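You operate a simulated robot arm through the tools that you are given. There is no shell and no other tool. Be economical: measure what you need, move in short steps, check, and stop when the job is done.

You are at the controls of a simulated robot arm. One attempt, no reset.

Task
Hang the loose ring on its post, put the BEAN ring on the parts tray, turn the holder to CLOSE.

It is judged by the outcome, as a careful person would: the job done as asked, and still so three seconds after it is handed in. It fails if anything else is knocked over, pushed out of place, dropped, spilled or broken.

Robot
A 7-joint arm with a two-finger parallel gripper, fixed in place. Base frame: the origin is at the foot of the arm, x ahead of it, y to its left, z up; the work surface is at about z = 0.8. Units: m, rad, N and s.
With the tool pointing down near the work surface it reaches from about 0.24 to 0.68 m from the base axis. Its first joint turns from -1.152 to 1.152 rad. Payload 2.4 kg.
Tool frame: the origin (TCP) lies between the finger pads and is the grasp point; the fingertips stand 0.03 m ahead of it; z points along the fingers, y is the line along which they close. The gripper opens to 0.094 m. The fingers are 0.028 m wide and 0.01 m thick; the gripper's body (0.05 by 0.096 m) begins 0.055 m behind the TCP.
Orientation is that of the tool frame in the base frame, as a unit quaternion [x, y, z, w]. With the fingers straight down and closing along the base's y, the tool's x points along the base's -x, its y along +y and its z along -z.

Tools
- The arm moves only by the tool drive_tool. Its argument "increments" is a list that holds one entry, the list of rows, each a list of 7 numbers: the shift along the base's x, y, z in m, then the turn, a rotation vector about the base's x, y, z in rad, then the closure, from 0 (fully open) to 1 (shut). In form: [[[tx, ty, tz, rx, ry, rz, jaw], ...]]. A call has 1 to 20 rows; each row shifts and turns the commanded pose from where the row before left it. A row lasts 0.2 s, in which the tool goes at most 0.05 m and 0.15 rad; a call with a longer step from one row to the next is refused whole, and so is a gripper value outside its range. Where a pose cannot be reached the arm comes as near as it can. A force on the tool above 90 N (or 10 N above the force at the start of the call, whichever is more), or a blocked arm, ends the call early, and 0.2 s more pass. The fingers move at their own pace (about 0.153 m/s each) and stop on an object; they squeeze with about 21 N. The grip force told is the motor's: it shows also when the fingers shut on nothing. Time passes only in rows, and 0.2 s behind the last, so rows that do not move let the fingers close. The reply holds the time, the measured pose of the TCP, the force on the tool along the base axes, the opening and the grip force, in the units named above and with some noise, with the torque about the TCP (base axes, N m) and any sound that the robot's microphone picked up.
- Cameras (640 x 400 px; columns grow to the right, rows downward): "scene" is fixed at [0.0174, 0.4571, 1.4582]; the picture's right is [-0.88, -0.47, 0.00], its down [-0.24, 0.45, -0.86] and it looks along [0.40, -0.76, -0.51] (base axes); focal length 313 px, centre (320, 200). "wrist" rides on the gripper at [0.076, 0.014, -0.103] in the tool frame; the picture's right is [-0.18, 0.98, 0.00], its down [-0.75, -0.14, -0.64] and it looks along [-0.63, -0.12, 0.77] (tool axes); focal length 243 px, centre (320, 200). There is no depth. A picture from a camera that has moved, and an enlarged one, comes with that camera's place and axes in the base frame and with its lens. The place of the scene camera against the robot may be out by one fixed shift of up to 0.012 m in any direction.
- grab_frame(camera): a new picture of that camera. The clock stands still meanwhile.
- close_up(camera, box): a new picture of the part [left, top, right, bottom] of that camera's present view, enlarged. The clock stands still meanwhile.
- close_job(): hands the job in; it is judged then, once.

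Work in short steps. Places have to be worked out from the pictures, the camera data and where the tool is seen: move nearer, look again, correct. Check each grasp and each placing, and mend what went wrong. You have 120 turns and 84 pictures in all, those below and enlarged ones among them. Open the gripper and draw the arm clear of the work before you hand the job in, unless the task says otherwise; then end with one line.

The tools are called after "Emit:" by a JSON object that holds its "fn" and its "kwargs". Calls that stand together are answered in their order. drive_tool: Moves the arm, as the interface text tells. Its arguments: {"type":"object","properties":{"increments":{"type":"array","items":{"type":"array","items":{"type":"array","items":{"type":"number"}}}}},"required":["increments"]} The other tools are called the same way: grab_frame (camera) takes a picture; close_up (camera, box) takes an enlarged picture of a part of a camera's view; close_job () hands the job in.

At the start:

```text
t: 0.0
tcp_pos: [0.3637, -0.2945, 1.1674]
tool_rot: [0.0, 1.0, 0.0, 0.0]
force: [0.8, -0.7, -0.2]
moment: [0.01, 0.02, 0.01]
finger_gap: 0.094
grip_force: 0.1
```

scene: 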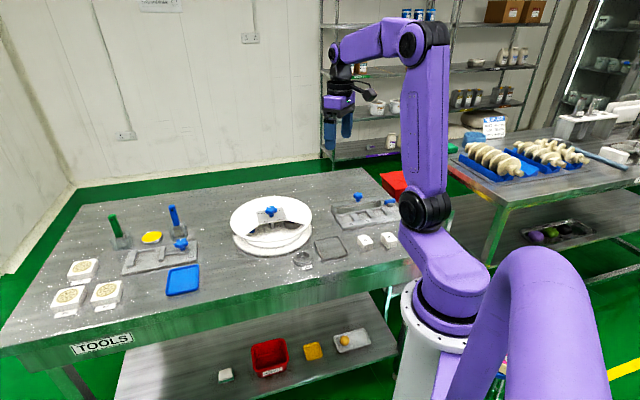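
wrist: 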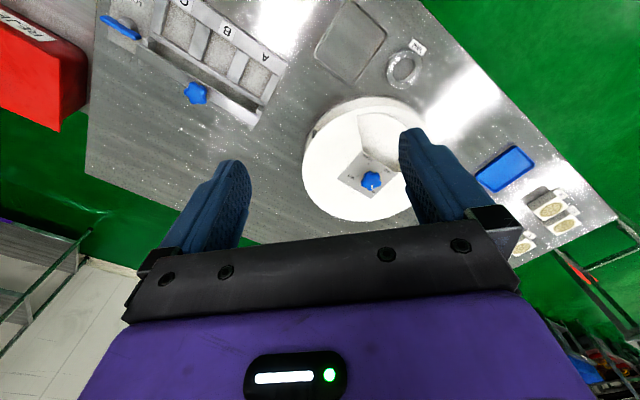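

I'll look at the work area enlarged first to identify the rings, the post, the tray and the holder.

Emit:
{"fn": "close_up", "kwargs": {"camera": "scene", "box": [40, 180, 240, 320]}}

Emit:
{"fn": "close_up", "kwargs": {"camera": "scene", "box": [220, 175, 420, 300]}}

Emit:
{"fn": "close_up", "kwargs": {"camera": "wrist", "box": [80, 0, 440, 220]}}

```text
2.86 times, centred on (140, 250) of scene
camera zoom: at [0.0174, 0.4571, 1.4582], right [-0.88, -0.47, 0.0], down [-0.24, 0.45, -0.86], along [0.4, -0.76, -0.51], focal length 895 px, centre (834, 57)
```

zoom: 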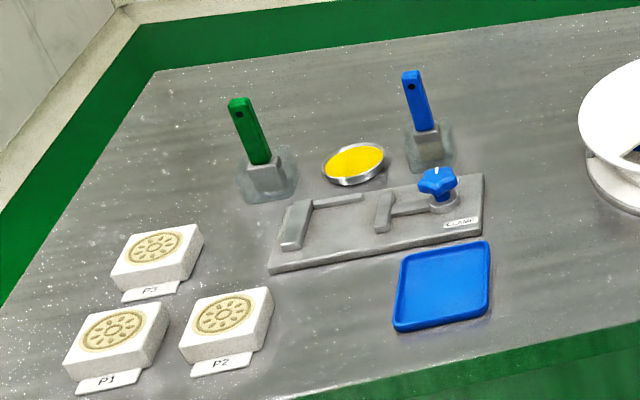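

```text
3.20 times, centred on (320, 238) of scene
camera zoom: at [0.0174, 0.4571, 1.4582], right [-0.88, -0.47, 0.0], down [-0.24, 0.45, -0.86], along [0.4, -0.76, -0.51], focal length 1002 px, centre (320, 80)
```

zoom: 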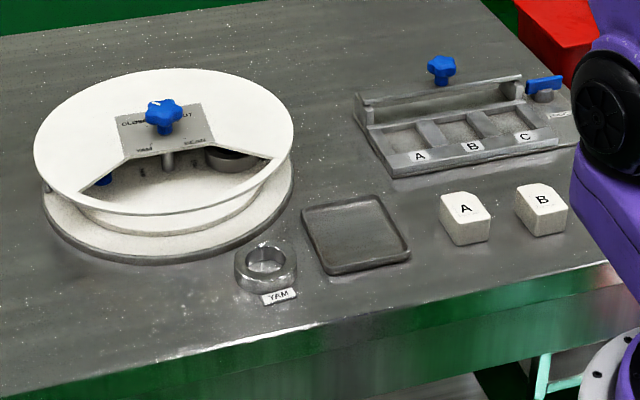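

```text
1.78 times, centred on (260, 110) of wrist
camera zoom: at [0.2874, -0.2805, 1.271], right [0.18, 0.98, 0.0], down [0.75, -0.14, 0.64], along [0.63, -0.12, -0.77], focal length 431 px, centre (427, 360)
```

zoom: 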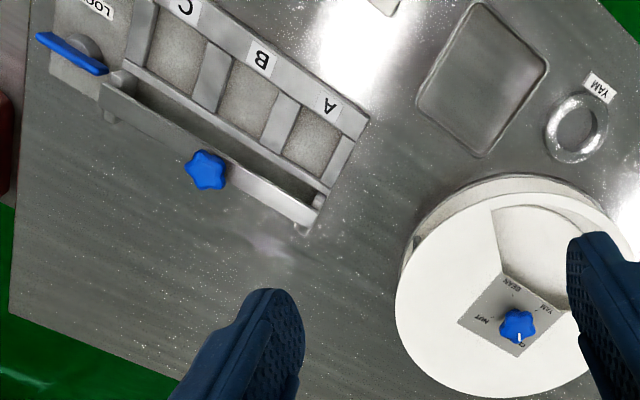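

The holder looks like the drum, with a knob at about (0.56, -0.24, 0.90) and a window. I'll bring the wrist camera closer to read its marks and see inside.

Emit:
{"fn": "drive_tool", "kwargs": {"increments": [[[-0.02, 0.03, -0.03, 0, 0, 0, 0], [-0.02, 0.03, -0.03, 0, 0, 0, 0], [-0.02, 0.03, -0.03, 0, 0, 0, 0], [0, 0, 0, 0, 0, 0, 0]]]}}

Emit:
{"fn": "grab_frame", "kwargs": {"camera": "wrist"}}

Emit:
{"fn": "close_up", "kwargs": {"camera": "scene", "box": [225, 190, 325, 252]}}

```text
t: 1.0
tcp_pos: [0.3033, -0.2022, 1.0777]
tool_rot: [0.001, 1.0, 0.0, 0.0]
force: [0.5, 0.3, 0.1]
moment: [0.0, -0.02, 0.01]
finger_gap: 0.094
grip_force: 0.1
```

```text
78 pictures are left
camera wrist: at [0.227, -0.1887, 1.1813], right [0.18, 0.98, 0.0], down [0.75, -0.14, 0.64], along [0.63, -0.12, -0.77], focal length 243 px, centre (320, 200)
```

wrist: 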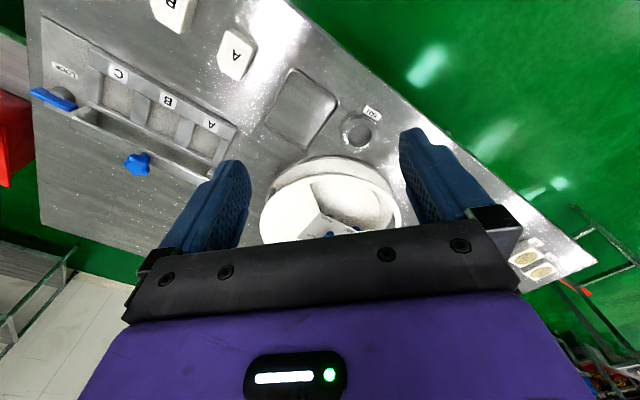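

```text
6.40 times, centred on (275, 221) of scene
camera zoom: at [0.0173, 0.4571, 1.4582], right [-0.88, -0.47, 0.0], down [-0.24, 0.45, -0.86], along [0.4, -0.76, -0.51], focal length 2005 px, centre (608, 66)
```

zoom: 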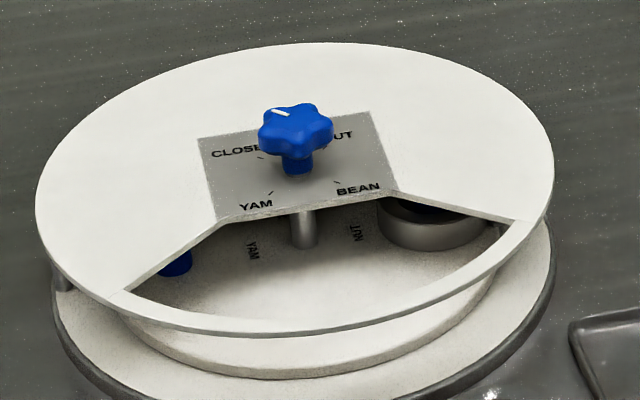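

The dial shows CLOSE, NUT, BEAN and YAM, and the pointer seems to be at CLOSE. The window shows a YAM post with no ring on the left and a NUT ring on the right. Next I'll check the two trays and the ring's tag.

Emit:
{"fn": "close_up", "kwargs": {"camera": "scene", "box": [280, 225, 360, 275]}}

Emit:
{"fn": "close_up", "kwargs": {"camera": "scene", "box": [120, 230, 220, 310]}}

Emit:
{"fn": "close_up", "kwargs": {"camera": "wrist", "box": [240, 50, 420, 240]}}

```text
8.00 times, centred on (320, 250) of scene
camera zoom: at [0.0173, 0.4571, 1.4582], right [-0.88, -0.47, 0.0], down [-0.24, 0.45, -0.86], along [0.4, -0.76, -0.51], focal length 2506 px, centre (320, -200)
```

zoom: 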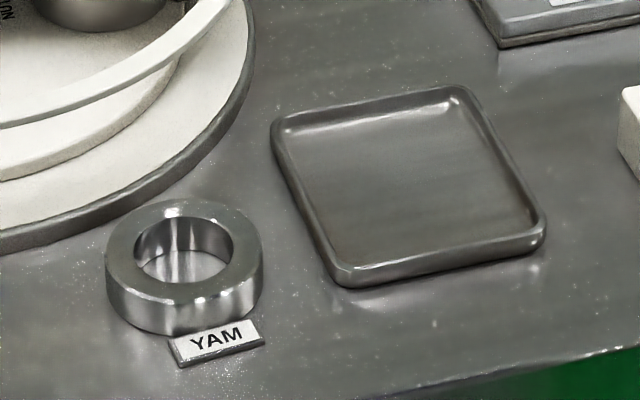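

```text
5.00 times, centred on (170, 270) of scene
camera zoom: at [0.0173, 0.4571, 1.4582], right [-0.88, -0.47, 0.0], down [-0.24, 0.45, -0.86], along [0.4, -0.76, -0.51], focal length 1566 px, centre (1070, -150)
```

zoom: 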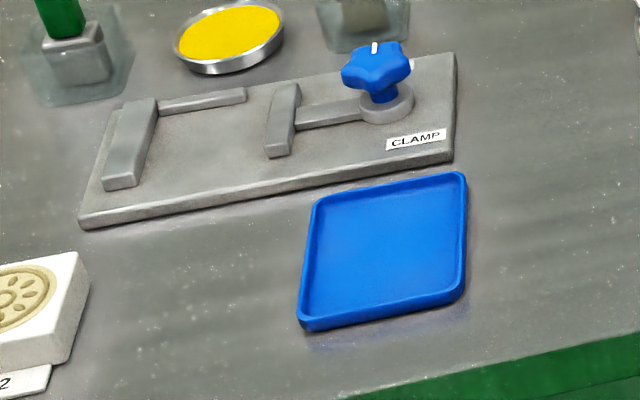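

```text
2.11 times, centred on (330, 145) of wrist
camera zoom: at [0.227, -0.1887, 1.1813], right [0.18, 0.98, 0.0], down [0.75, -0.14, 0.64], along [0.63, -0.12, -0.77], focal length 511 px, centre (299, 316)
```

zoom: 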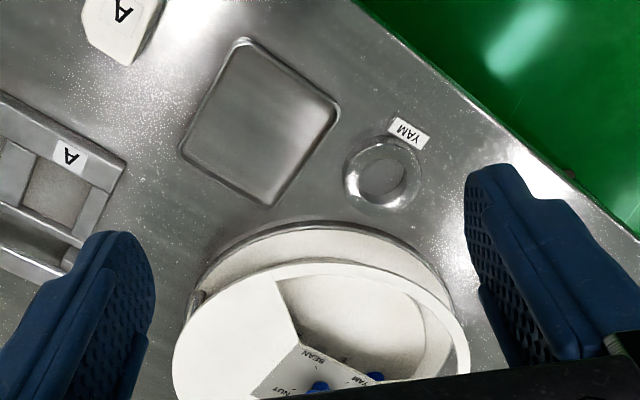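

I take the grey metal tray right beside the holder as the parts tray. The knob has to turn +90° about z to bring the YAM post into the window. I'll move above the knob and look straight at it.

Emit:
{"fn": "drive_tool", "kwargs": {"increments": [[[0.043, -0.006, 0, 0, 0, 0, 0], [0.043, -0.006, 0, 0, 0, 0, 0], [0.043, -0.006, 0, 0, 0, 0, 0], [0.043, -0.006, 0, 0, 0, 0, 0], [0.043, -0.006, 0, 0, 0, 0, 0], [0.043, -0.006, -0.03, 0, 0, 0, 0], [0, 0, 0, 0, 0, 0, 0]]]}}

Emit:
{"fn": "grab_frame", "kwargs": {"camera": "wrist"}}

```text
refused: row 6 steps farther than a row can; nothing moved
```

```text
73 pictures are left
camera wrist: at [0.227, -0.1887, 1.1813], right [0.18, 0.98, 0.0], down [0.75, -0.14, 0.64], along [0.63, -0.12, -0.77], focal length 243 px, centre (320, 200)
```

wrist: 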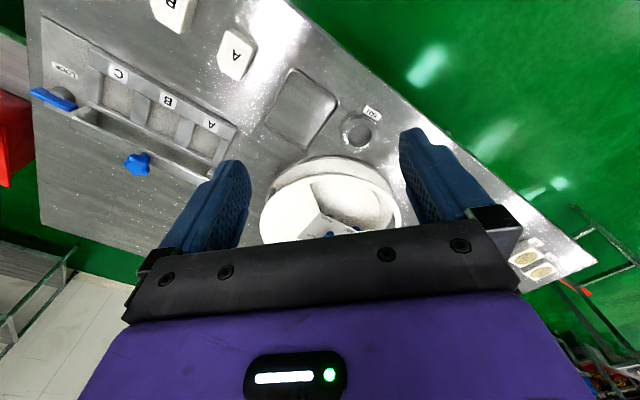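

The last row was too long and the whole call was refused, so I'll send it again with smaller steps.

Emit:
{"fn": "drive_tool", "kwargs": {"increments": [[[0.043, -0.006, 0, 0, 0, 0, 0], [0.043, -0.006, 0, 0, 0, 0, 0], [0.043, -0.006, 0, 0, 0, 0, 0], [0.043, -0.006, 0, 0, 0, 0, 0], [0.043, -0.006, 0, 0, 0, 0, 0], [0.043, -0.006, 0, 0, 0, 0, 0], [0, 0, -0.03, 0, 0, 0, 0], [0, 0, 0, 0, 0, 0, 0]]]}}

Emit:
{"fn": "grab_frame", "kwargs": {"camera": "wrist"}}

```text
t: 2.8
tcp_pos: [0.5608, -0.2401, 1.0485]
tool_rot: [-0.001, 1.0, 0.0, 0.0]
force: [0.2, -0.8, -0.1]
moment: [0.01, 0.01, 0.02]
finger_gap: 0.094
grip_force: 0.1
```

```text
72 pictures are left
camera wrist: at [0.4858, -0.2264, 1.1505], right [0.18, 0.98, 0.0], down [0.75, -0.14, 0.64], along [0.63, -0.12, -0.77], focal length 243 px, centre (320, 200)
```

wrist: 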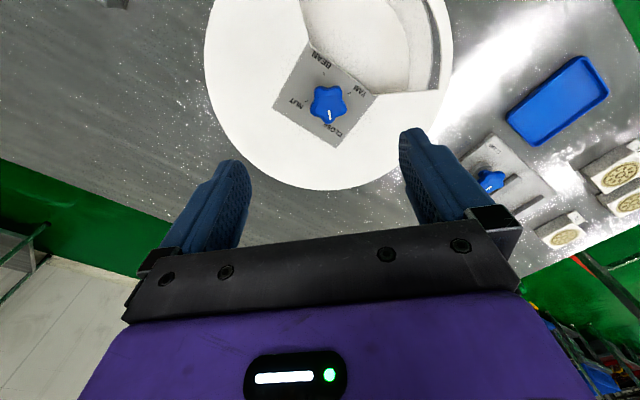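

Emit:
{"fn": "close_up", "kwargs": {"camera": "wrist", "box": [250, 20, 410, 160]}}

```text
2.86 times, centred on (330, 90) of wrist
camera zoom: at [0.4858, -0.2264, 1.1505], right [0.18, 0.98, 0.0], down [0.75, -0.14, 0.64], along [0.63, -0.12, -0.77], focal length 693 px, centre (291, 514)
```

zoom: 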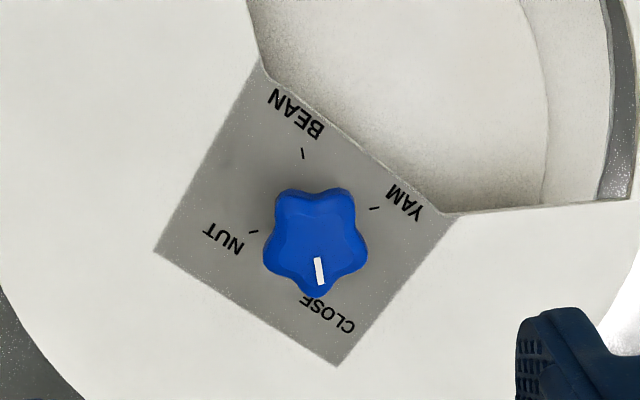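

The pointer is at CLOSE (+x), with YAM at about +y, BEAN at -x and NUT at -y, so the window lies along (-x, +y). The knob is at about (0.567, -0.234). I'll turn the tool -90° so the fingers close along the pointer axis, then descend partway.

Emit:
{"fn": "drive_tool", "kwargs": {"increments": [[[0.006, 0.006, 0, 0, 0, -0.1428, 0], [0, 0, 0, 0, 0, -0.1428, 0], [0, 0, 0, 0, 0, -0.1428, 0], [0, 0, 0, 0, 0, -0.1428, 0], [0, 0, 0, 0, 0, -0.1428, 0], [0, 0, 0, 0, 0, -0.1428, 0], [0, 0, 0, 0, 0, -0.1428, 0], [0, 0, -0.02, 0, 0, -0.1428, 0], [0, 0, -0.02, 0, 0, -0.1428, 0], [0, 0, -0.02, 0, 0, -0.1428, 0], [0, 0, -0.02, 0, 0, -0.1428, 0], [0, 0, 0, 0, 0, 0, 0]]]}}

Emit:
{"fn": "grab_frame", "kwargs": {"camera": "wrist"}}

```text
t: 5.4
tcp_pos: [0.5679, -0.2351, 0.9675]
tool_rot: [0.707, 0.707, 0.0, -0.001]
force: [1.7, -0.9, -0.6]
moment: [0.02, -0.05, 0.01]
finger_gap: 0.0939
grip_force: 0.0
```

```text
70 pictures are left
camera wrist: at [0.5822, -0.159, 1.0706], right [0.98, -0.19, 0.0], down [-0.14, -0.75, 0.64], along [-0.12, -0.63, -0.77], focal length 243 px, centre (320, 200)
```

wrist: 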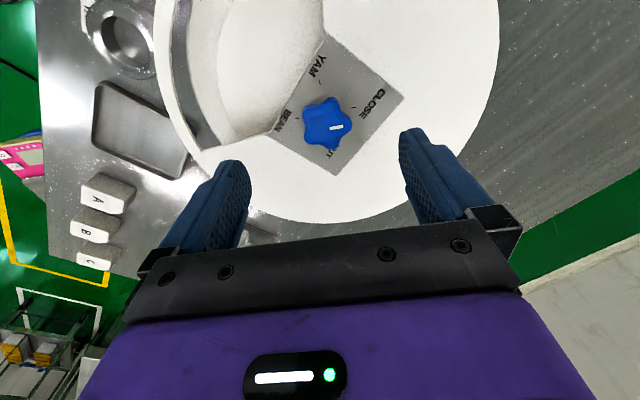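

Emit:
{"fn": "close_up", "kwargs": {"camera": "wrist", "box": [260, 50, 400, 180]}}

```text
3.08 times, centred on (330, 115) of wrist
camera zoom: at [0.5822, -0.159, 1.0706], right [0.98, -0.19, 0.0], down [-0.14, -0.75, 0.64], along [-0.12, -0.63, -0.77], focal length 746 px, centre (289, 462)
```

zoom: 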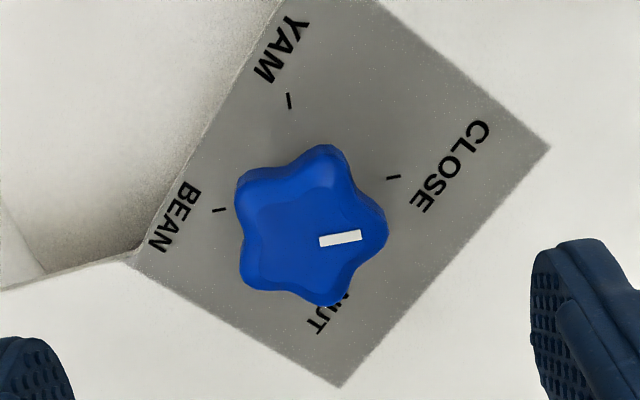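

Combining the two views puts the knob at (0.5725, -0.233), mid height z about 0.893, with the plate at about 0.867. I'll go down to z about 0.903 and close.

Emit:
{"fn": "drive_tool", "kwargs": {"increments": [[[0.0046, 0.002, -0.02, 0, 0, 0, 0], [0, 0, -0.02, 0, 0, 0, 0], [0, 0, -0.015, 0, 0, 0, 0], [0, 0, -0.0095, 0, 0, 0, 0], [0, 0, 0, 0, 0, 0, 0.3], [0, 0, 0, 0, 0, 0, 0.6], [0, 0, 0, 0, 0, 0, 0.8]]]}}

Emit:
{"fn": "grab_frame", "kwargs": {"camera": "wrist"}}

```text
t: 7.0
tcp_pos: [0.5725, -0.2314, 0.9044]
tool_rot: [0.707, 0.707, 0.0, 0.0]
force: [0.7, -0.3, -1.6]
moment: [-0.1, -0.04, -0.02]
finger_gap: 0.0374
grip_force: 45.0
```

```text
68 pictures are left
camera wrist: at [0.5868, -0.1567, 1.0061], right [0.98, -0.18, 0.0], down [-0.14, -0.75, 0.64], along [-0.12, -0.63, -0.77], focal length 243 px, centre (320, 200)
```

wrist: 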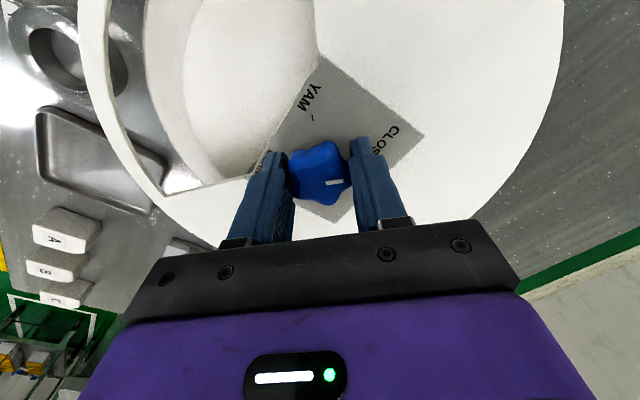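

The knob is gripped, with a 37 mm gap. I'll turn it +90° towards YAM at a moderate rate.

Emit:
{"fn": "drive_tool", "kwargs": {"increments": [[[0, 0, 0, 0, 0, 0.0982, 0.8], [0, 0, 0, 0, 0, 0.0982, 0.8], [0, 0, 0, 0, 0, 0.0982, 0.8], [0, 0, 0, 0, 0, 0.0982, 0.8], [0, 0, 0, 0, 0, 0.0982, 0.8], [0, 0, 0, 0, 0, 0.0982, 0.8], [0, 0, 0, 0, 0, 0.0982, 0.8], [0, 0, 0, 0, 0, 0.0982, 0.8], [0, 0, 0, 0, 0, 0.0982, 0.8], [0, 0, 0, 0, 0, 0.0982, 0.8], [0, 0, 0, 0, 0, 0.0982, 0.8], [0, 0, 0, 0, 0, 0.0982, 0.8], [0, 0, 0, 0, 0, 0.0982, 0.8], [0, 0, 0, 0, 0, 0.0982, 0.8], [0, 0, 0, 0, 0, 0.0982, 0.8], [0, 0, 0, 0, 0, 0.0982, 0.8]]]}}

Emit:
{"fn": "close_up", "kwargs": {"camera": "scene", "box": [225, 190, 325, 252]}}

Emit:
{"fn": "grab_frame", "kwargs": {"camera": "wrist"}}

```text
t: 10.4
tcp_pos: [0.5714, -0.2334, 0.9025]
tool_rot: [-0.001, 1.0, 0.0, 0.0]
force: [-8.5, -7.5, -7.2]
moment: [-0.22, -0.31, -0.05]
finger_gap: 0.037
grip_force: 44.7
```

```text
6.40 times, centred on (275, 221) of scene
camera zoom: at [0.0173, 0.4569, 1.4583], right [-0.88, -0.47, 0.0], down [-0.24, 0.45, -0.86], along [0.4, -0.76, -0.51], focal length 2005 px, centre (608, 66)
```

zoom: 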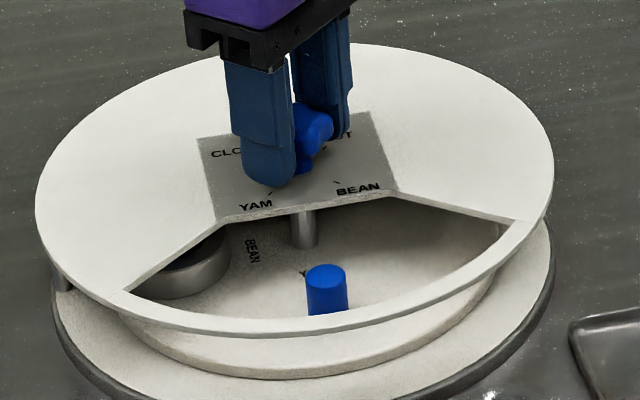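

```text
66 pictures are left
camera wrist: at [0.4954, -0.2197, 1.0061], right [0.18, 0.98, 0.0], down [0.75, -0.14, 0.64], along [0.63, -0.12, -0.77], focal length 243 px, centre (320, 200)
```

wrist: 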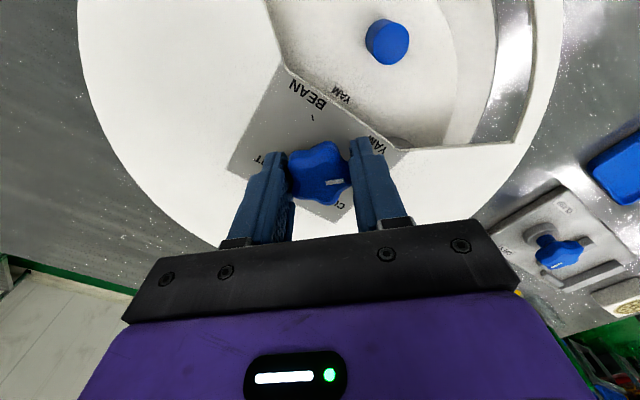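

The YAM post is now centred in the window. I'll release the knob and lift, then measure the post from above.

Emit:
{"fn": "drive_tool", "kwargs": {"increments": [[[0, 0, 0, 0, 0, 0, 0.5], [0, 0, 0, 0, 0, 0, 0.2], [0, 0, 0.02, 0, 0, 0, 0], [-0.01, 0.01, 0.04, 0, 0, 0, 0], [-0.02, 0.015, 0.035, 0, 0, 0, 0], [-0.02, 0.015, 0.03, 0, 0, 0, 0], [0, 0, 0, 0, 0, 0, 0]]]}}

Emit:
{"fn": "grab_frame", "kwargs": {"camera": "wrist"}}

Emit:
{"fn": "close_up", "kwargs": {"camera": "scene", "box": [225, 190, 325, 252]}}

```text
t: 12.0
tcp_pos: [0.5218, -0.1921, 1.0284]
tool_rot: [-0.001, 1.0, 0.0, 0.0]
force: [0.9, -0.2, 0.2]
moment: [0.03, 0.0, -0.01]
finger_gap: 0.094
grip_force: 0.1
```

```text
65 pictures are left
camera wrist: at [0.4462, -0.1779, 1.131], right [0.18, 0.98, 0.0], down [0.75, -0.14, 0.64], along [0.63, -0.12, -0.77], focal length 243 px, centre (320, 200)
```

wrist: 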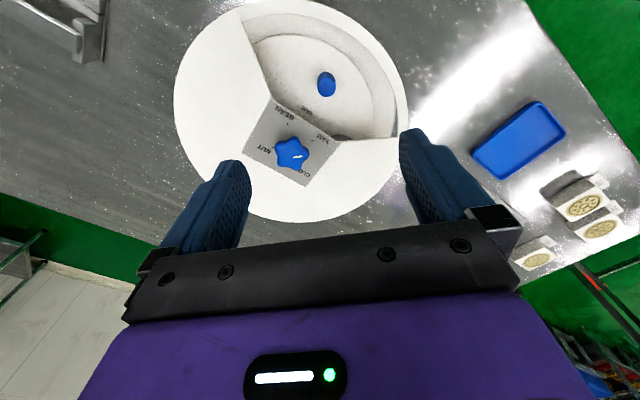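

```text
6.40 times, centred on (275, 221) of scene
camera zoom: at [0.0173, 0.4571, 1.4582], right [-0.88, -0.47, 0.0], down [-0.24, 0.45, -0.86], along [0.4, -0.76, -0.51], focal length 2005 px, centre (608, 66)
```

zoom: 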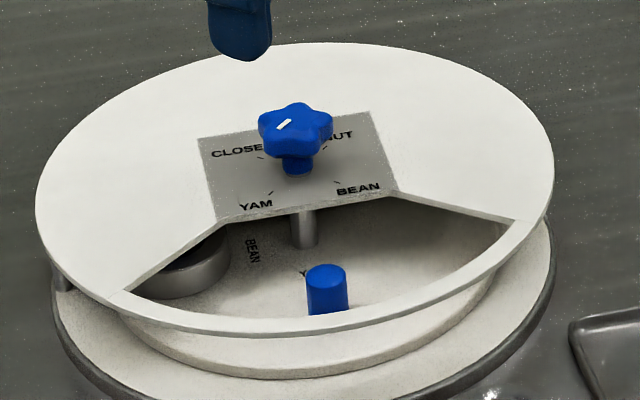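

Emit:
{"fn": "close_up", "kwargs": {"camera": "wrist", "box": [230, 0, 410, 200]}}

```text
2.00 times, centred on (320, 100) of wrist
camera zoom: at [0.4462, -0.1779, 1.131], right [0.18, 0.98, 0.0], down [0.75, -0.14, 0.64], along [0.63, -0.12, -0.77], focal length 485 px, centre (320, 400)
```

zoom: 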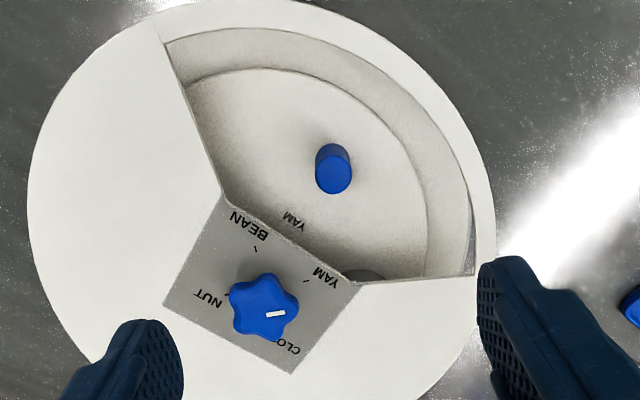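

The YAM post is at about (0.522, -0.185), top at z about 0.845. The ring is near (0.408, -0.162), with its tag and the tray close by. I'll hover above it with the tool yawed about -17°, so the fingers should miss both, and look.

Emit:
{"fn": "drive_tool", "kwargs": {"increments": [[[-0.038, 0.01, 0, 0, 0, -0.1, 0], [-0.038, 0.01, 0, 0, 0, -0.1, 0], [-0.038, 0.01, 0, 0, 0, -0.095, 0], [0, 0, -0.045, 0, 0, 0, 0], [0, 0, -0.045, 0, 0, 0, 0], [0, 0, 0, 0, 0, 0, 0]]]}}

Emit:
{"fn": "grab_frame", "kwargs": {"camera": "wrist"}}

Emit:
{"fn": "close_up", "kwargs": {"camera": "wrist", "box": [220, 60, 420, 200]}}

```text
t: 13.4
tcp_pos: [0.4088, -0.1621, 0.9395]
tool_rot: [0.145, 0.989, 0.0, -0.001]
force: [0.3, -0.4, -0.3]
moment: [-0.03, 0.02, 0.03]
finger_gap: 0.0938
grip_force: 0.0
```

```text
62 pictures are left
camera wrist: at [0.34, -0.1274, 1.0419], right [0.46, 0.89, 0.0], down [0.68, -0.35, 0.64], along [0.57, -0.3, -0.77], focal length 243 px, centre (320, 200)
```

wrist: 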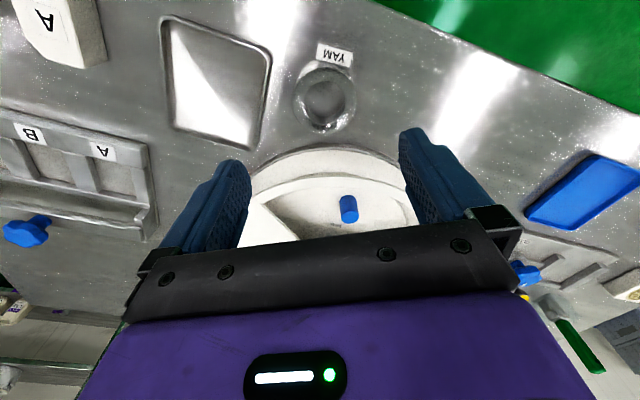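

```text
2.86 times, centred on (320, 130) of wrist
camera zoom: at [0.34, -0.1274, 1.0419], right [0.46, 0.89, 0.0], down [0.68, -0.35, 0.64], along [0.57, -0.3, -0.77], focal length 693 px, centre (320, 400)
```

zoom: 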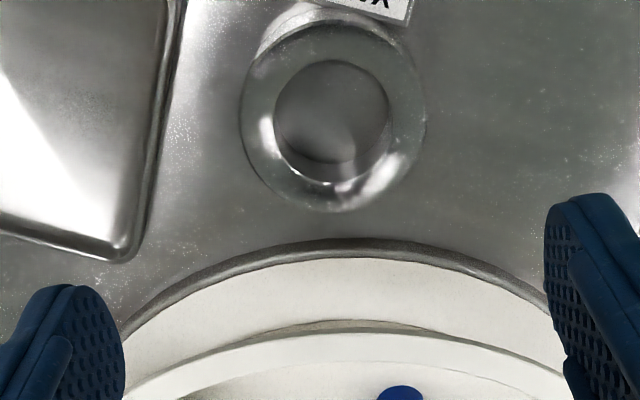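

The ring centre is at about (0.405, -0.158) with an outer diameter of about 57 mm, and the tray lip is about 24 mm from its edge. I'll narrow the jaws to about 71 mm, centre, go partway down and check clearances.

Emit:
{"fn": "drive_tool", "kwargs": {"increments": [[[-0.004, 0.004, 0, 0, 0, 0, 0.24], [0, 0, -0.03, 0, 0, 0, 0.24], [0, 0, -0.035, 0, 0, 0, 0.24], [0, 0, 0, 0, 0, 0, 0.24]]]}}

Emit:
{"fn": "close_up", "kwargs": {"camera": "wrist", "box": [200, 60, 440, 240]}}

```text
t: 14.4
tcp_pos: [0.4046, -0.1576, 0.8736]
tool_rot: [0.146, 0.989, 0.001, 0.0]
force: [0.5, -0.4, 1.0]
moment: [0.02, 0.02, 0.01]
finger_gap: 0.0714
grip_force: 0.1
```

```text
2.22 times, centred on (320, 150) of wrist
camera zoom: at [0.3355, -0.123, 0.9764], right [0.46, 0.89, 0.0], down [0.68, -0.35, 0.64], along [0.57, -0.3, -0.77], focal length 539 px, centre (320, 311)
```

zoom: 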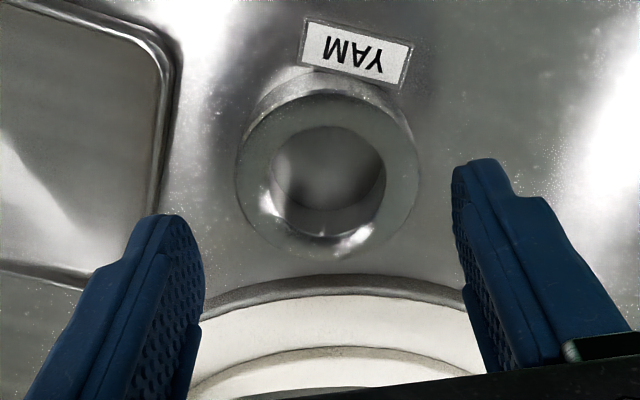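

The alignment is good: the ring centre measures (0.404, -0.157). I'll narrow the jaws a bit more, lower to z about 0.834 and close.

Emit:
{"fn": "drive_tool", "kwargs": {"increments": [[[0, 0.0005, -0.01, 0, 0, 0, 0.3], [0, 0, -0.015, 0, 0, 0, 0.3], [0, 0, -0.014, 0, 0, 0, 0.3], [0, 0, 0, 0, 0, 0, 0.3], [0, 0, 0, 0, 0, 0, 0.4], [0, 0, 0, 0, 0, 0, 0.6], [0, 0, 0, 0, 0, 0, 0.6]]]}}

Emit:
{"fn": "close_up", "kwargs": {"camera": "wrist", "box": [200, 60, 440, 240]}}

```text
t: 16.0
tcp_pos: [0.4041, -0.1586, 0.8348]
tool_rot: [0.146, 0.989, 0.0, 0.0]
force: [-0.9, 0.3, -0.3]
moment: [0.0, 0.05, 0.03]
finger_gap: 0.0568
grip_force: 21.4
```

```text
2.22 times, centred on (320, 150) of wrist
camera zoom: at [0.3352, -0.1226, 0.9379], right [0.46, 0.89, 0.0], down [0.68, -0.35, 0.64], along [0.57, -0.3, -0.77], focal length 539 px, centre (320, 311)
```

zoom: 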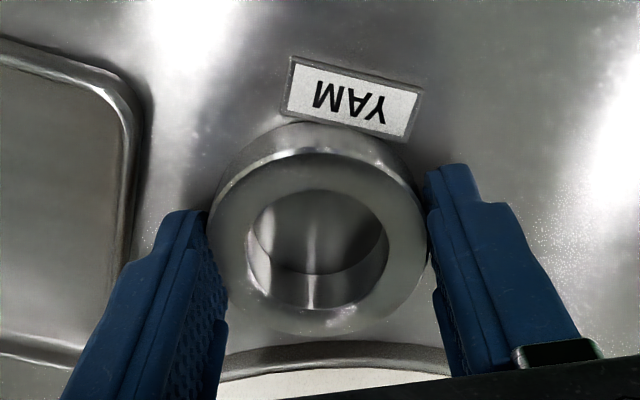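

The ring is gripped (gap 57 mm). I'll lift it straight up and check.

Emit:
{"fn": "drive_tool", "kwargs": {"increments": [[[0, 0, 0.02, 0, 0, 0, 0.6], [0, 0, 0.03, 0, 0, 0, 0.6], [0, 0, 0.04, 0, 0, 0, 0.6], [0, 0, 0.03, 0, 0, 0, 0.6], [0, 0, 0, 0, 0, 0, 0.6]]]}}

Emit:
{"fn": "grab_frame", "kwargs": {"camera": "wrist"}}

```text
t: 17.2
tcp_pos: [0.4037, -0.1583, 0.9549]
tool_rot: [0.146, 0.989, 0.001, -0.001]
force: [-1.2, -0.2, -1.5]
moment: [0.02, 0.03, 0.01]
finger_gap: 0.0569
grip_force: 21.5
```

```text
58 pictures are left
camera wrist: at [0.3348, -0.1227, 1.0578], right [0.46, 0.89, 0.0], down [0.68, -0.35, 0.64], along [0.57, -0.3, -0.77], focal length 243 px, centre (320, 200)
```

wrist: 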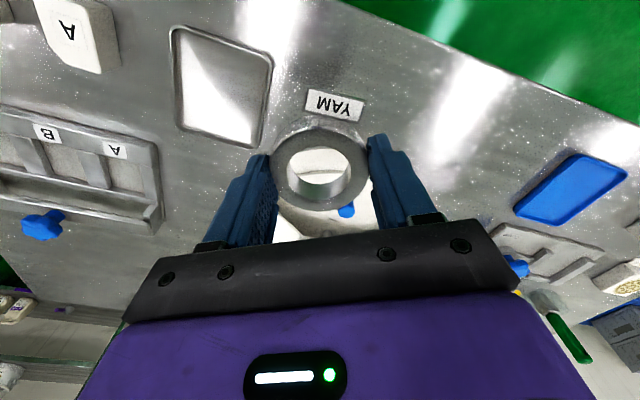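

The ring is held and its tag stayed on the table. I'll carry it over the post, turning the tool to -45° total so the fingers close tangentially in the window.

Emit:
{"fn": "drive_tool", "kwargs": {"increments": [[[0.03, -0.007, 0, 0, 0, -0.1225, 0.6], [0.03, -0.007, 0, 0, 0, -0.1225, 0.6], [0.03, -0.007, 0, 0, 0, -0.1225, 0.6], [0.0295, -0.0065, 0, 0, 0, -0.1225, 0.6], [0, 0, 0, 0, 0, 0, 0.6], [0, 0, 0, 0, 0, 0, 0.6]]]}}

Emit:
{"fn": "close_up", "kwargs": {"camera": "wrist", "box": [200, 40, 440, 240]}}

Emit:
{"fn": "close_up", "kwargs": {"camera": "scene", "box": [225, 160, 345, 252]}}

```text
t: 18.6
tcp_pos: [0.5244, -0.1858, 0.9549]
tool_rot: [0.382, 0.924, 0.0, 0.0]
force: [0.5, 1.0, -1.2]
moment: [-0.01, -0.02, 0.0]
finger_gap: 0.0567
grip_force: 21.4
```

```text
2.00 times, centred on (320, 140) of wrist
camera zoom: at [0.48, -0.1221, 1.0572], right [0.82, 0.57, 0.0], down [0.43, -0.63, 0.64], along [0.36, -0.53, -0.77], focal length 485 px, centre (320, 320)
```

zoom: 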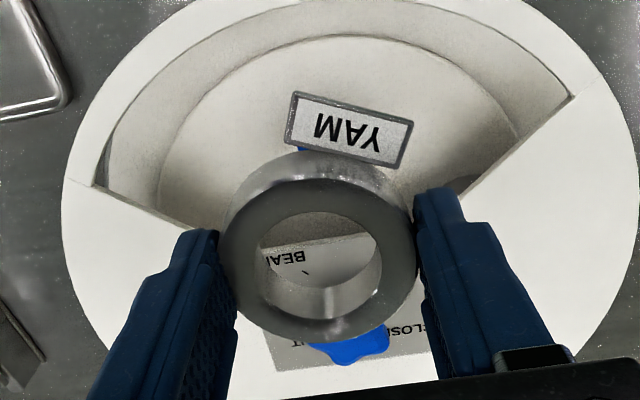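

```text
4.35 times, centred on (285, 206) of scene
camera zoom: at [0.0174, 0.4571, 1.4582], right [-0.88, -0.47, 0.0], down [-0.24, 0.45, -0.86], along [0.4, -0.76, -0.51], focal length 1362 px, centre (472, 174)
```

zoom: 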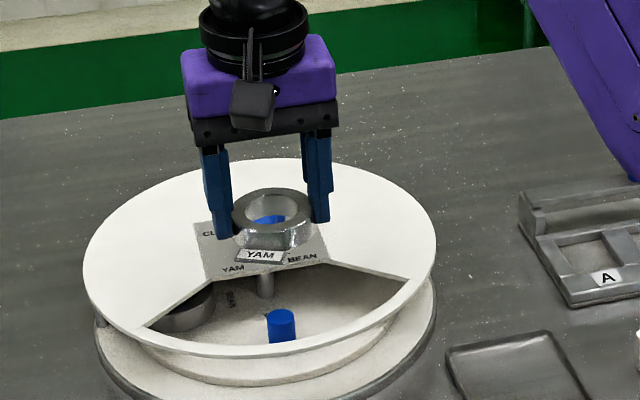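

The tag is attached to the ring and points outward, which fits the window. The ring sits about 4 mm outward of the TCP. I'll correct for that with a slight inward bias and lower until the ring is just above the post, then look.

Emit:
{"fn": "drive_tool", "kwargs": {"increments": [[[0.003, -0.0045, -0.01, 0, 0, 0, 0.6], [0, 0, -0.02, 0, 0, 0, 0.6], [0, 0, -0.025, 0, 0, 0, 0.6], [0, 0, 0, 0, 0, 0, 0.6]]]}}

Emit:
{"fn": "close_up", "kwargs": {"camera": "wrist", "box": [200, 40, 440, 240]}}

Emit:
{"fn": "close_up", "kwargs": {"camera": "scene", "box": [225, 180, 325, 252]}}

```text
t: 19.6
tcp_pos: [0.5258, -0.1893, 0.8986]
tool_rot: [0.382, 0.924, -0.001, 0.001]
force: [-1.4, 0.7, 4.7]
moment: [-0.14, -0.03, -0.03]
finger_gap: 0.057
grip_force: 21.4
```

```text
2.00 times, centred on (320, 140) of wrist
camera zoom: at [0.4824, -0.1264, 1.0026], right [0.82, 0.57, 0.0], down [0.43, -0.63, 0.64], along [0.36, -0.53, -0.77], focal length 485 px, centre (320, 320)
```

zoom: 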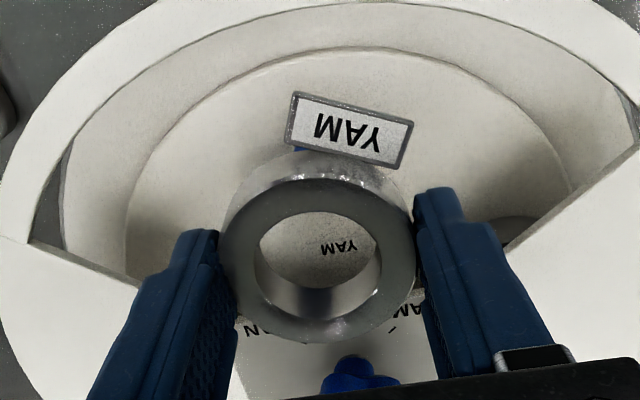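

```text
5.56 times, centred on (275, 216) of scene
camera zoom: at [0.0172, 0.4572, 1.4582], right [-0.88, -0.47, 0.0], down [-0.24, 0.45, -0.86], along [0.4, -0.76, -0.51], focal length 1740 px, centre (570, 111)
```

zoom: 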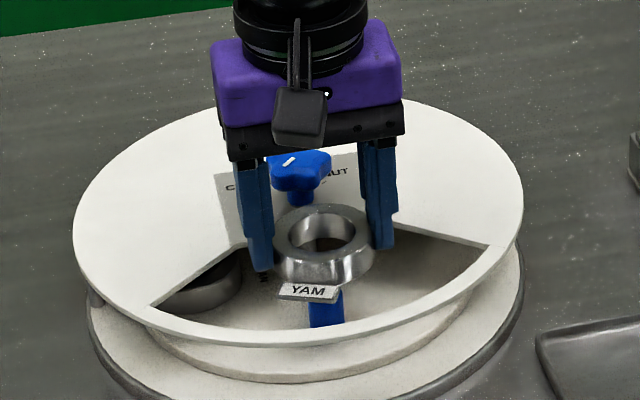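

The ring looks lined up with the post in both views. The 4.7 N reading might be a contact, so I'll hold still and read again before going lower.

Emit:
{"fn": "drive_tool", "kwargs": {"increments": [[[0, 0, 0, 0, 0, 0, 0.6], [0, 0, 0, 0, 0, 0, 0.6]]]}}

Emit:
{"fn": "close_up", "kwargs": {"camera": "wrist", "box": [240, 90, 420, 260]}}

```text
t: 20.2
tcp_pos: [0.5261, -0.1897, 0.9004]
tool_rot: [0.382, 0.924, -0.001, 0.001]
force: [-0.3, -0.6, 4.8]
moment: [-0.18, -0.11, 0.0]
finger_gap: 0.0567
grip_force: 21.3
```

```text
2.35 times, centred on (330, 175) of wrist
camera zoom: at [0.4824, -0.1264, 1.0026], right [0.82, 0.57, 0.0], down [0.43, -0.63, 0.64], along [0.36, -0.53, -0.77], focal length 571 px, centre (296, 259)
```

zoom: 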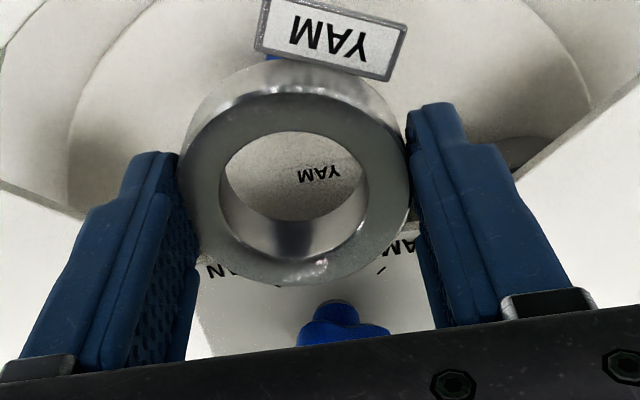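

The steady 4.8 N with that moment points to a contact on the inward side, most likely the ring's inner edge on the panel edge. I'll raise it, shift 5 mm outward, come back down and compare the readings.

Emit:
{"fn": "drive_tool", "kwargs": {"increments": [[[0, 0, 0.01, 0, 0, 0, 0.6], [-0.0035, 0.0035, 0, 0, 0, 0, 0.6], [0, 0, 0, 0, 0, 0, 0.6]]]}}

Emit:
{"fn": "drive_tool", "kwargs": {"increments": [[[0, 0, -0.005, 0, 0, 0, 0.6], [0, 0, -0.005, 0, 0, 0, 0.6], [0, 0, 0, 0, 0, 0, 0.6]]]}}

```text
t: 21.0
tcp_pos: [0.5225, -0.1866, 0.9087]
tool_rot: [0.382, 0.924, 0.0, -0.001]
force: [1.1, -0.6, -1.5]
moment: [-0.03, 0.01, 0.03]
finger_gap: 0.0571
grip_force: 21.1
```

```text
t: 21.8
tcp_pos: [0.5236, -0.1867, 0.8992]
tool_rot: [0.382, 0.924, 0.0, 0.0]
force: [0.5, -0.2, -1.1]
moment: [0.05, -0.02, 0.04]
finger_gap: 0.0567
grip_force: 20.9
```

The contact is gone, so it was the panel edge. I'll lower on in small steps and watch for contact with the post.

Emit:
{"fn": "drive_tool", "kwargs": {"increments": [[[0, 0, -0.005, 0, 0, 0, 0.6], [0, 0, -0.005, 0, 0, 0, 0.6], [0, 0, -0.004, 0, 0, 0, 0.6], [0, 0, 0, 0, 0, 0, 0.6]]]}}

Emit:
{"fn": "close_up", "kwargs": {"camera": "wrist", "box": [200, 40, 440, 240]}}

Emit:
{"fn": "close_up", "kwargs": {"camera": "scene", "box": [225, 180, 325, 252]}}

```text
t: 22.8
tcp_pos: [0.5245, -0.1871, 0.8845]
tool_rot: [0.381, 0.925, -0.001, 0.0]
force: [0.7, -0.3, -1.6]
moment: [0.01, 0.01, -0.01]
finger_gap: 0.0568
grip_force: 21.5
```

```text
2.00 times, centred on (320, 140) of wrist
camera zoom: at [0.4795, -0.1228, 0.9882], right [0.82, 0.57, 0.0], down [0.43, -0.63, 0.64], along [0.36, -0.53, -0.77], focal length 485 px, centre (320, 320)
```

zoom: 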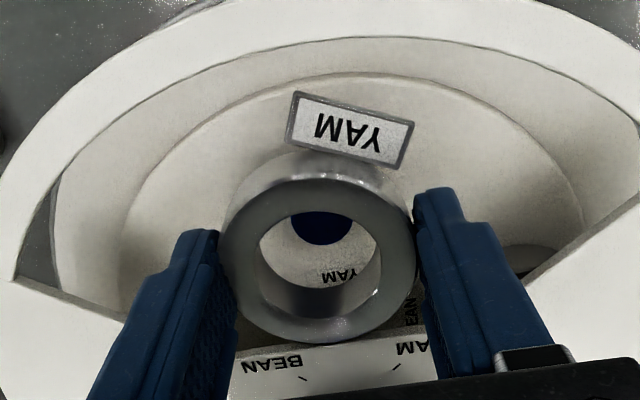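

```text
5.56 times, centred on (275, 216) of scene
camera zoom: at [0.0174, 0.4571, 1.4582], right [-0.88, -0.47, 0.0], down [-0.24, 0.45, -0.86], along [0.4, -0.76, -0.51], focal length 1740 px, centre (570, 111)
```

zoom: 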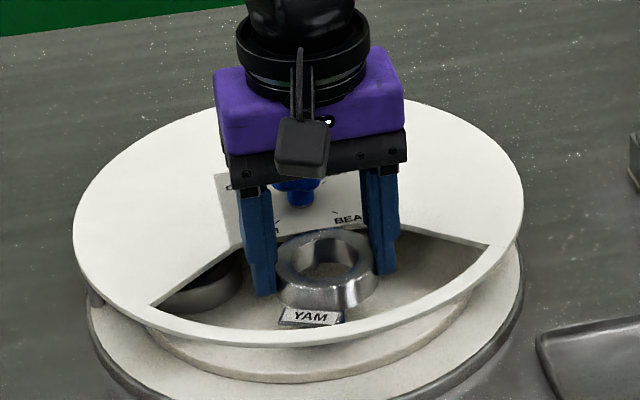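

The post shows centred in the hole from side to side and within about 2 mm radially. I'll lower until the ring seats.

Emit:
{"fn": "drive_tool", "kwargs": {"increments": [[[0.001, -0.001, -0.006, 0, 0, 0, 0.6], [0, 0, -0.006, 0, 0, 0, 0.6], [0, 0, -0.005, 0, 0, 0, 0.6], [0, 0, 0, 0, 0, 0, 0.6]]]}}

Emit:
{"fn": "close_up", "kwargs": {"camera": "wrist", "box": [200, 40, 440, 240]}}

Emit:
{"fn": "close_up", "kwargs": {"camera": "scene", "box": [225, 180, 325, 252]}}

```text
t: 23.8
tcp_pos: [0.5246, -0.1884, 0.8682]
tool_rot: [0.381, 0.924, 0.0, 0.0]
force: [0.3, 0.5, -1.2]
moment: [0.0, 0.0, 0.02]
finger_gap: 0.057
grip_force: 20.8
```

```text
2.00 times, centred on (320, 140) of wrist
camera zoom: at [0.4807, -0.1243, 0.9713], right [0.82, 0.57, 0.0], down [0.43, -0.63, 0.64], along [0.36, -0.53, -0.77], focal length 485 px, centre (320, 320)
```

zoom: 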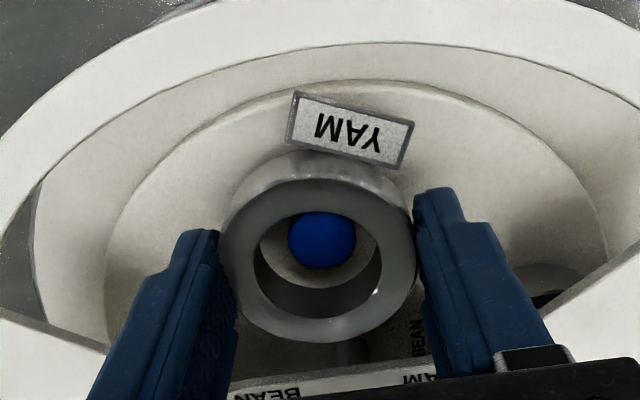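

```text
5.56 times, centred on (275, 216) of scene
camera zoom: at [0.0174, 0.4571, 1.4582], right [-0.88, -0.47, 0.0], down [-0.24, 0.45, -0.86], along [0.4, -0.76, -0.51], focal length 1740 px, centre (570, 111)
```

zoom: 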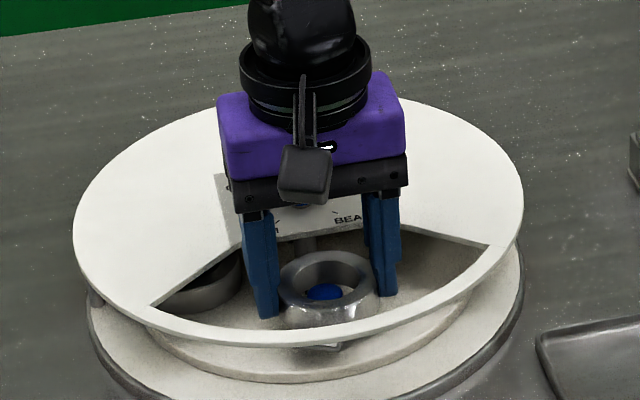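

The post is inside the ring. I'll keep lowering gently until it touches the floor.

Emit:
{"fn": "drive_tool", "kwargs": {"increments": [[[0, 0, -0.004, 0, 0, 0, 0.6], [0, 0, -0.003, 0, 0, 0, 0.6], [0, 0, -0.003, 0, 0, 0, 0.6], [0, 0, 0, 0, 0, 0, 0.6]]]}}

```text
t: 24.8
tcp_pos: [0.5246, -0.1875, 0.8587]
tool_rot: [0.382, 0.924, 0.0, 0.0]
force: [-0.3, -0.4, -0.9]
moment: [0.0, 0.01, -0.02]
finger_gap: 0.0568
grip_force: 21.3
```

Emit:
{"fn": "drive_tool", "kwargs": {"increments": [[[0, 0, -0.003, 0, 0, 0, 0.6], [0, 0, -0.003, 0, 0, 0, 0.6], [0, 0, 0, 0, 0, 0, 0.6]]]}}

Emit:
{"fn": "close_up", "kwargs": {"camera": "wrist", "box": [200, 40, 440, 240]}}

```text
t: 25.6
tcp_pos: [0.5237, -0.1873, 0.854]
tool_rot: [0.383, 0.924, 0.0, 0.001]
force: [-5.1, 3.7, 18.1]
moment: [0.2, 0.17, 0.0]
finger_gap: 0.0566
grip_force: 20.8
```

```text
2.00 times, centred on (320, 140) of wrist
camera zoom: at [0.4807, -0.1237, 0.9565], right [0.82, 0.57, 0.0], down [0.43, -0.63, 0.64], along [0.36, -0.53, -0.77], focal length 485 px, centre (320, 320)
```

zoom: 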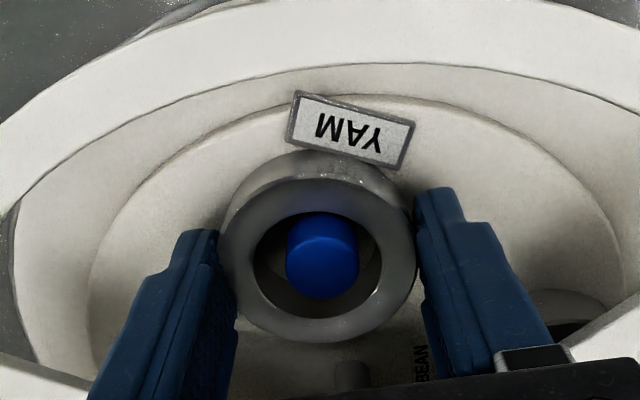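

The ring is on the floor (18 N upward). I'll ease off 1 mm, open just enough to free it and rise straight out.

Emit:
{"fn": "drive_tool", "kwargs": {"increments": [[[0, 0, 0.0015, 0, 0, 0, 0.6], [0, 0, 0, 0, 0, 0, 0.35], [0, 0, 0, 0, 0, 0, 0.27], [0, 0, 0.015, 0, 0, 0, 0.27], [0, 0, 0.025, 0, 0, 0, 0.27], [0, 0, 0.035, 0, 0, 0, 0.27], [0, 0, 0.035, 0, 0, 0, 0.2], [0, 0, 0.035, 0, 0, 0, 0], [0, 0, 0, 0, 0, 0, 0]]]}}

Emit:
{"fn": "close_up", "kwargs": {"camera": "wrist", "box": [200, 0, 440, 200]}}

Emit:
{"fn": "close_up", "kwargs": {"camera": "scene", "box": [225, 180, 325, 252]}}

```text
t: 27.6
tcp_pos: [0.5235, -0.1885, 0.9987]
tool_rot: [0.381, 0.925, 0.0, 0.0]
force: [-0.1, -1.6, -0.9]
moment: [0.0, -0.03, -0.01]
finger_gap: 0.094
grip_force: 0.1
```

```text
2.00 times, centred on (320, 100) of wrist
camera zoom: at [0.4799, -0.124, 1.1024], right [0.82, 0.57, 0.0], down [0.43, -0.63, 0.64], along [0.36, -0.53, -0.77], focal length 485 px, centre (320, 400)
```

zoom: 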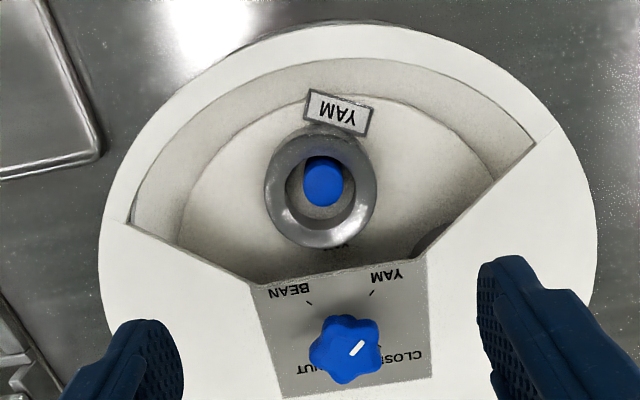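

```text
5.56 times, centred on (275, 216) of scene
camera zoom: at [0.0174, 0.4571, 1.4582], right [-0.88, -0.47, 0.0], down [-0.24, 0.45, -0.86], along [0.4, -0.76, -0.51], focal length 1740 px, centre (570, 111)
```

zoom: 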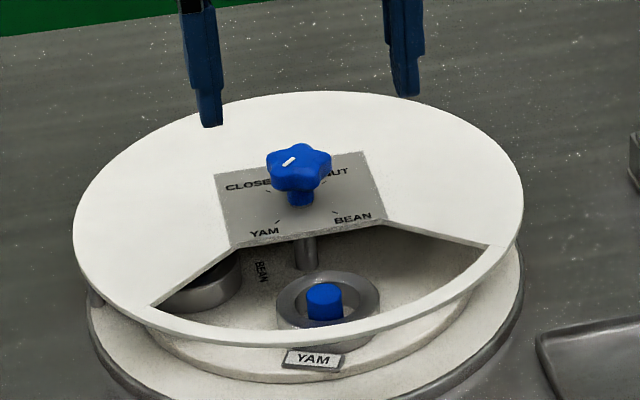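

The YAM ring is hung on its post. Next I'll go back above the knob at yaw 0, so the fingers close along its pointer (+y), and grip it.

Emit:
{"fn": "drive_tool", "kwargs": {"increments": [[[0.008, -0.0075, 0, 0, 0, 0.131, 0], [0.008, -0.0075, 0, 0, 0, 0.131, 0], [0.008, -0.0075, 0, 0, 0, 0.131, 0], [0.008, -0.0075, 0, 0, 0, 0.131, 0], [0.008, -0.0075, 0, 0, 0, 0.131, 0], [0.0085, -0.007, 0, 0, 0, 0.1304, 0], [0, 0, -0.03, 0, 0, 0, 0], [0, 0, -0.02, 0, 0, 0, 0], [0, 0, 0, 0, 0, 0, 0]]]}}

Emit:
{"fn": "grab_frame", "kwargs": {"camera": "wrist"}}

```text
t: 29.6
tcp_pos: [0.572, -0.2324, 0.9492]
tool_rot: [-0.001, 1.0, 0.0, 0.0]
force: [0.2, -0.4, -0.2]
moment: [0.0, 0.0, 0.0]
finger_gap: 0.0938
grip_force: 0.0
```

```text
45 pictures are left
camera wrist: at [0.4962, -0.218, 1.0518], right [0.18, 0.98, 0.0], down [0.75, -0.14, 0.64], along [0.63, -0.12, -0.77], focal length 243 px, centre (320, 200)
```

wrist: 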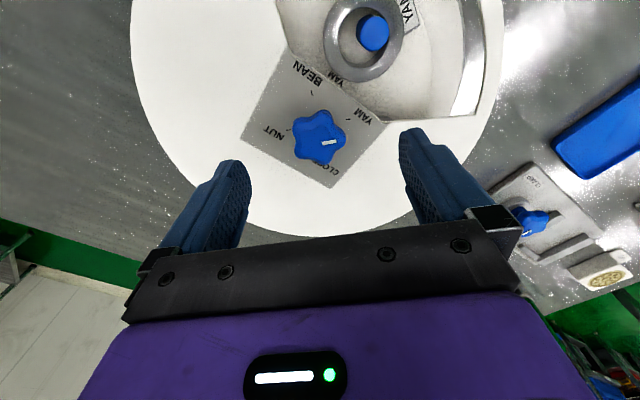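

The knob is centred between the fingers with its pointer along the closing line. I'll descend and grip it.

Emit:
{"fn": "drive_tool", "kwargs": {"increments": [[[0, 0, -0.02, 0, 0, 0, 0], [0, 0, -0.015, 0, 0, 0, 0], [0, 0, -0.01, 0, 0, 0, 0], [0, 0, 0, 0, 0, 0, 0.3], [0, 0, 0, 0, 0, 0, 0.6], [0, 0, 0, 0, 0, 0, 0.8]]]}}

Emit:
{"fn": "drive_tool", "kwargs": {"increments": [[[0, 0, 0, 0, 0, 0.0982, 0.8], [0, 0, 0, 0, 0, 0.0982, 0.8], [0, 0, 0, 0, 0, 0.0982, 0.8], [0, 0, 0, 0, 0, 0.0982, 0.8], [0, 0, 0, 0, 0, 0.0982, 0.8]]]}}

```text
t: 31.0
tcp_pos: [0.5727, -0.2345, 0.9049]
tool_rot: [-0.001, 1.0, -0.001, 0.0]
force: [1.5, -8.3, -5.3]
moment: [-0.11, -0.49, -0.02]
finger_gap: 0.0373
grip_force: 44.5
```

```text
t: 32.2
tcp_pos: [0.5733, -0.2339, 0.9032]
tool_rot: [-0.245, 0.97, -0.001, 0.0]
force: [0.7, -13.0, -1.0]
moment: [-0.07, 0.02, -0.25]
finger_gap: 0.0368
grip_force: 45.0
```

The force readings are somewhat higher partway through the turn, so I'll check that the ring and carousel are moving freely.

Emit:
{"fn": "grab_frame", "kwargs": {"camera": "wrist"}}

Emit:
{"fn": "close_up", "kwargs": {"camera": "scene", "box": [225, 180, 325, 252]}}

```text
44 pictures are left
camera wrist: at [0.499, -0.2571, 1.0069], right [-0.31, 0.95, 0.0], down [0.73, 0.24, 0.64], along [0.61, 0.2, -0.77], focal length 243 px, centre (320, 200)
```

wrist: 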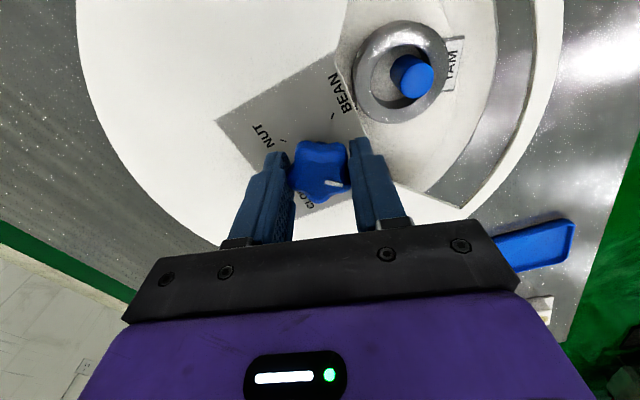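

```text
5.56 times, centred on (275, 216) of scene
camera zoom: at [0.0174, 0.4568, 1.4584], right [-0.88, -0.47, 0.0], down [-0.24, 0.45, -0.86], along [0.4, -0.76, -0.51], focal length 1740 px, centre (570, 111)
```

zoom: 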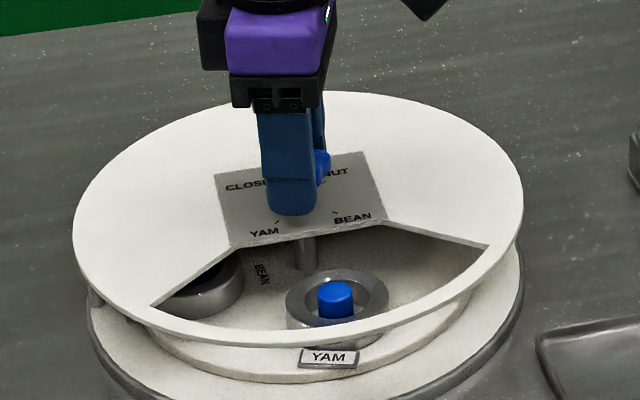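

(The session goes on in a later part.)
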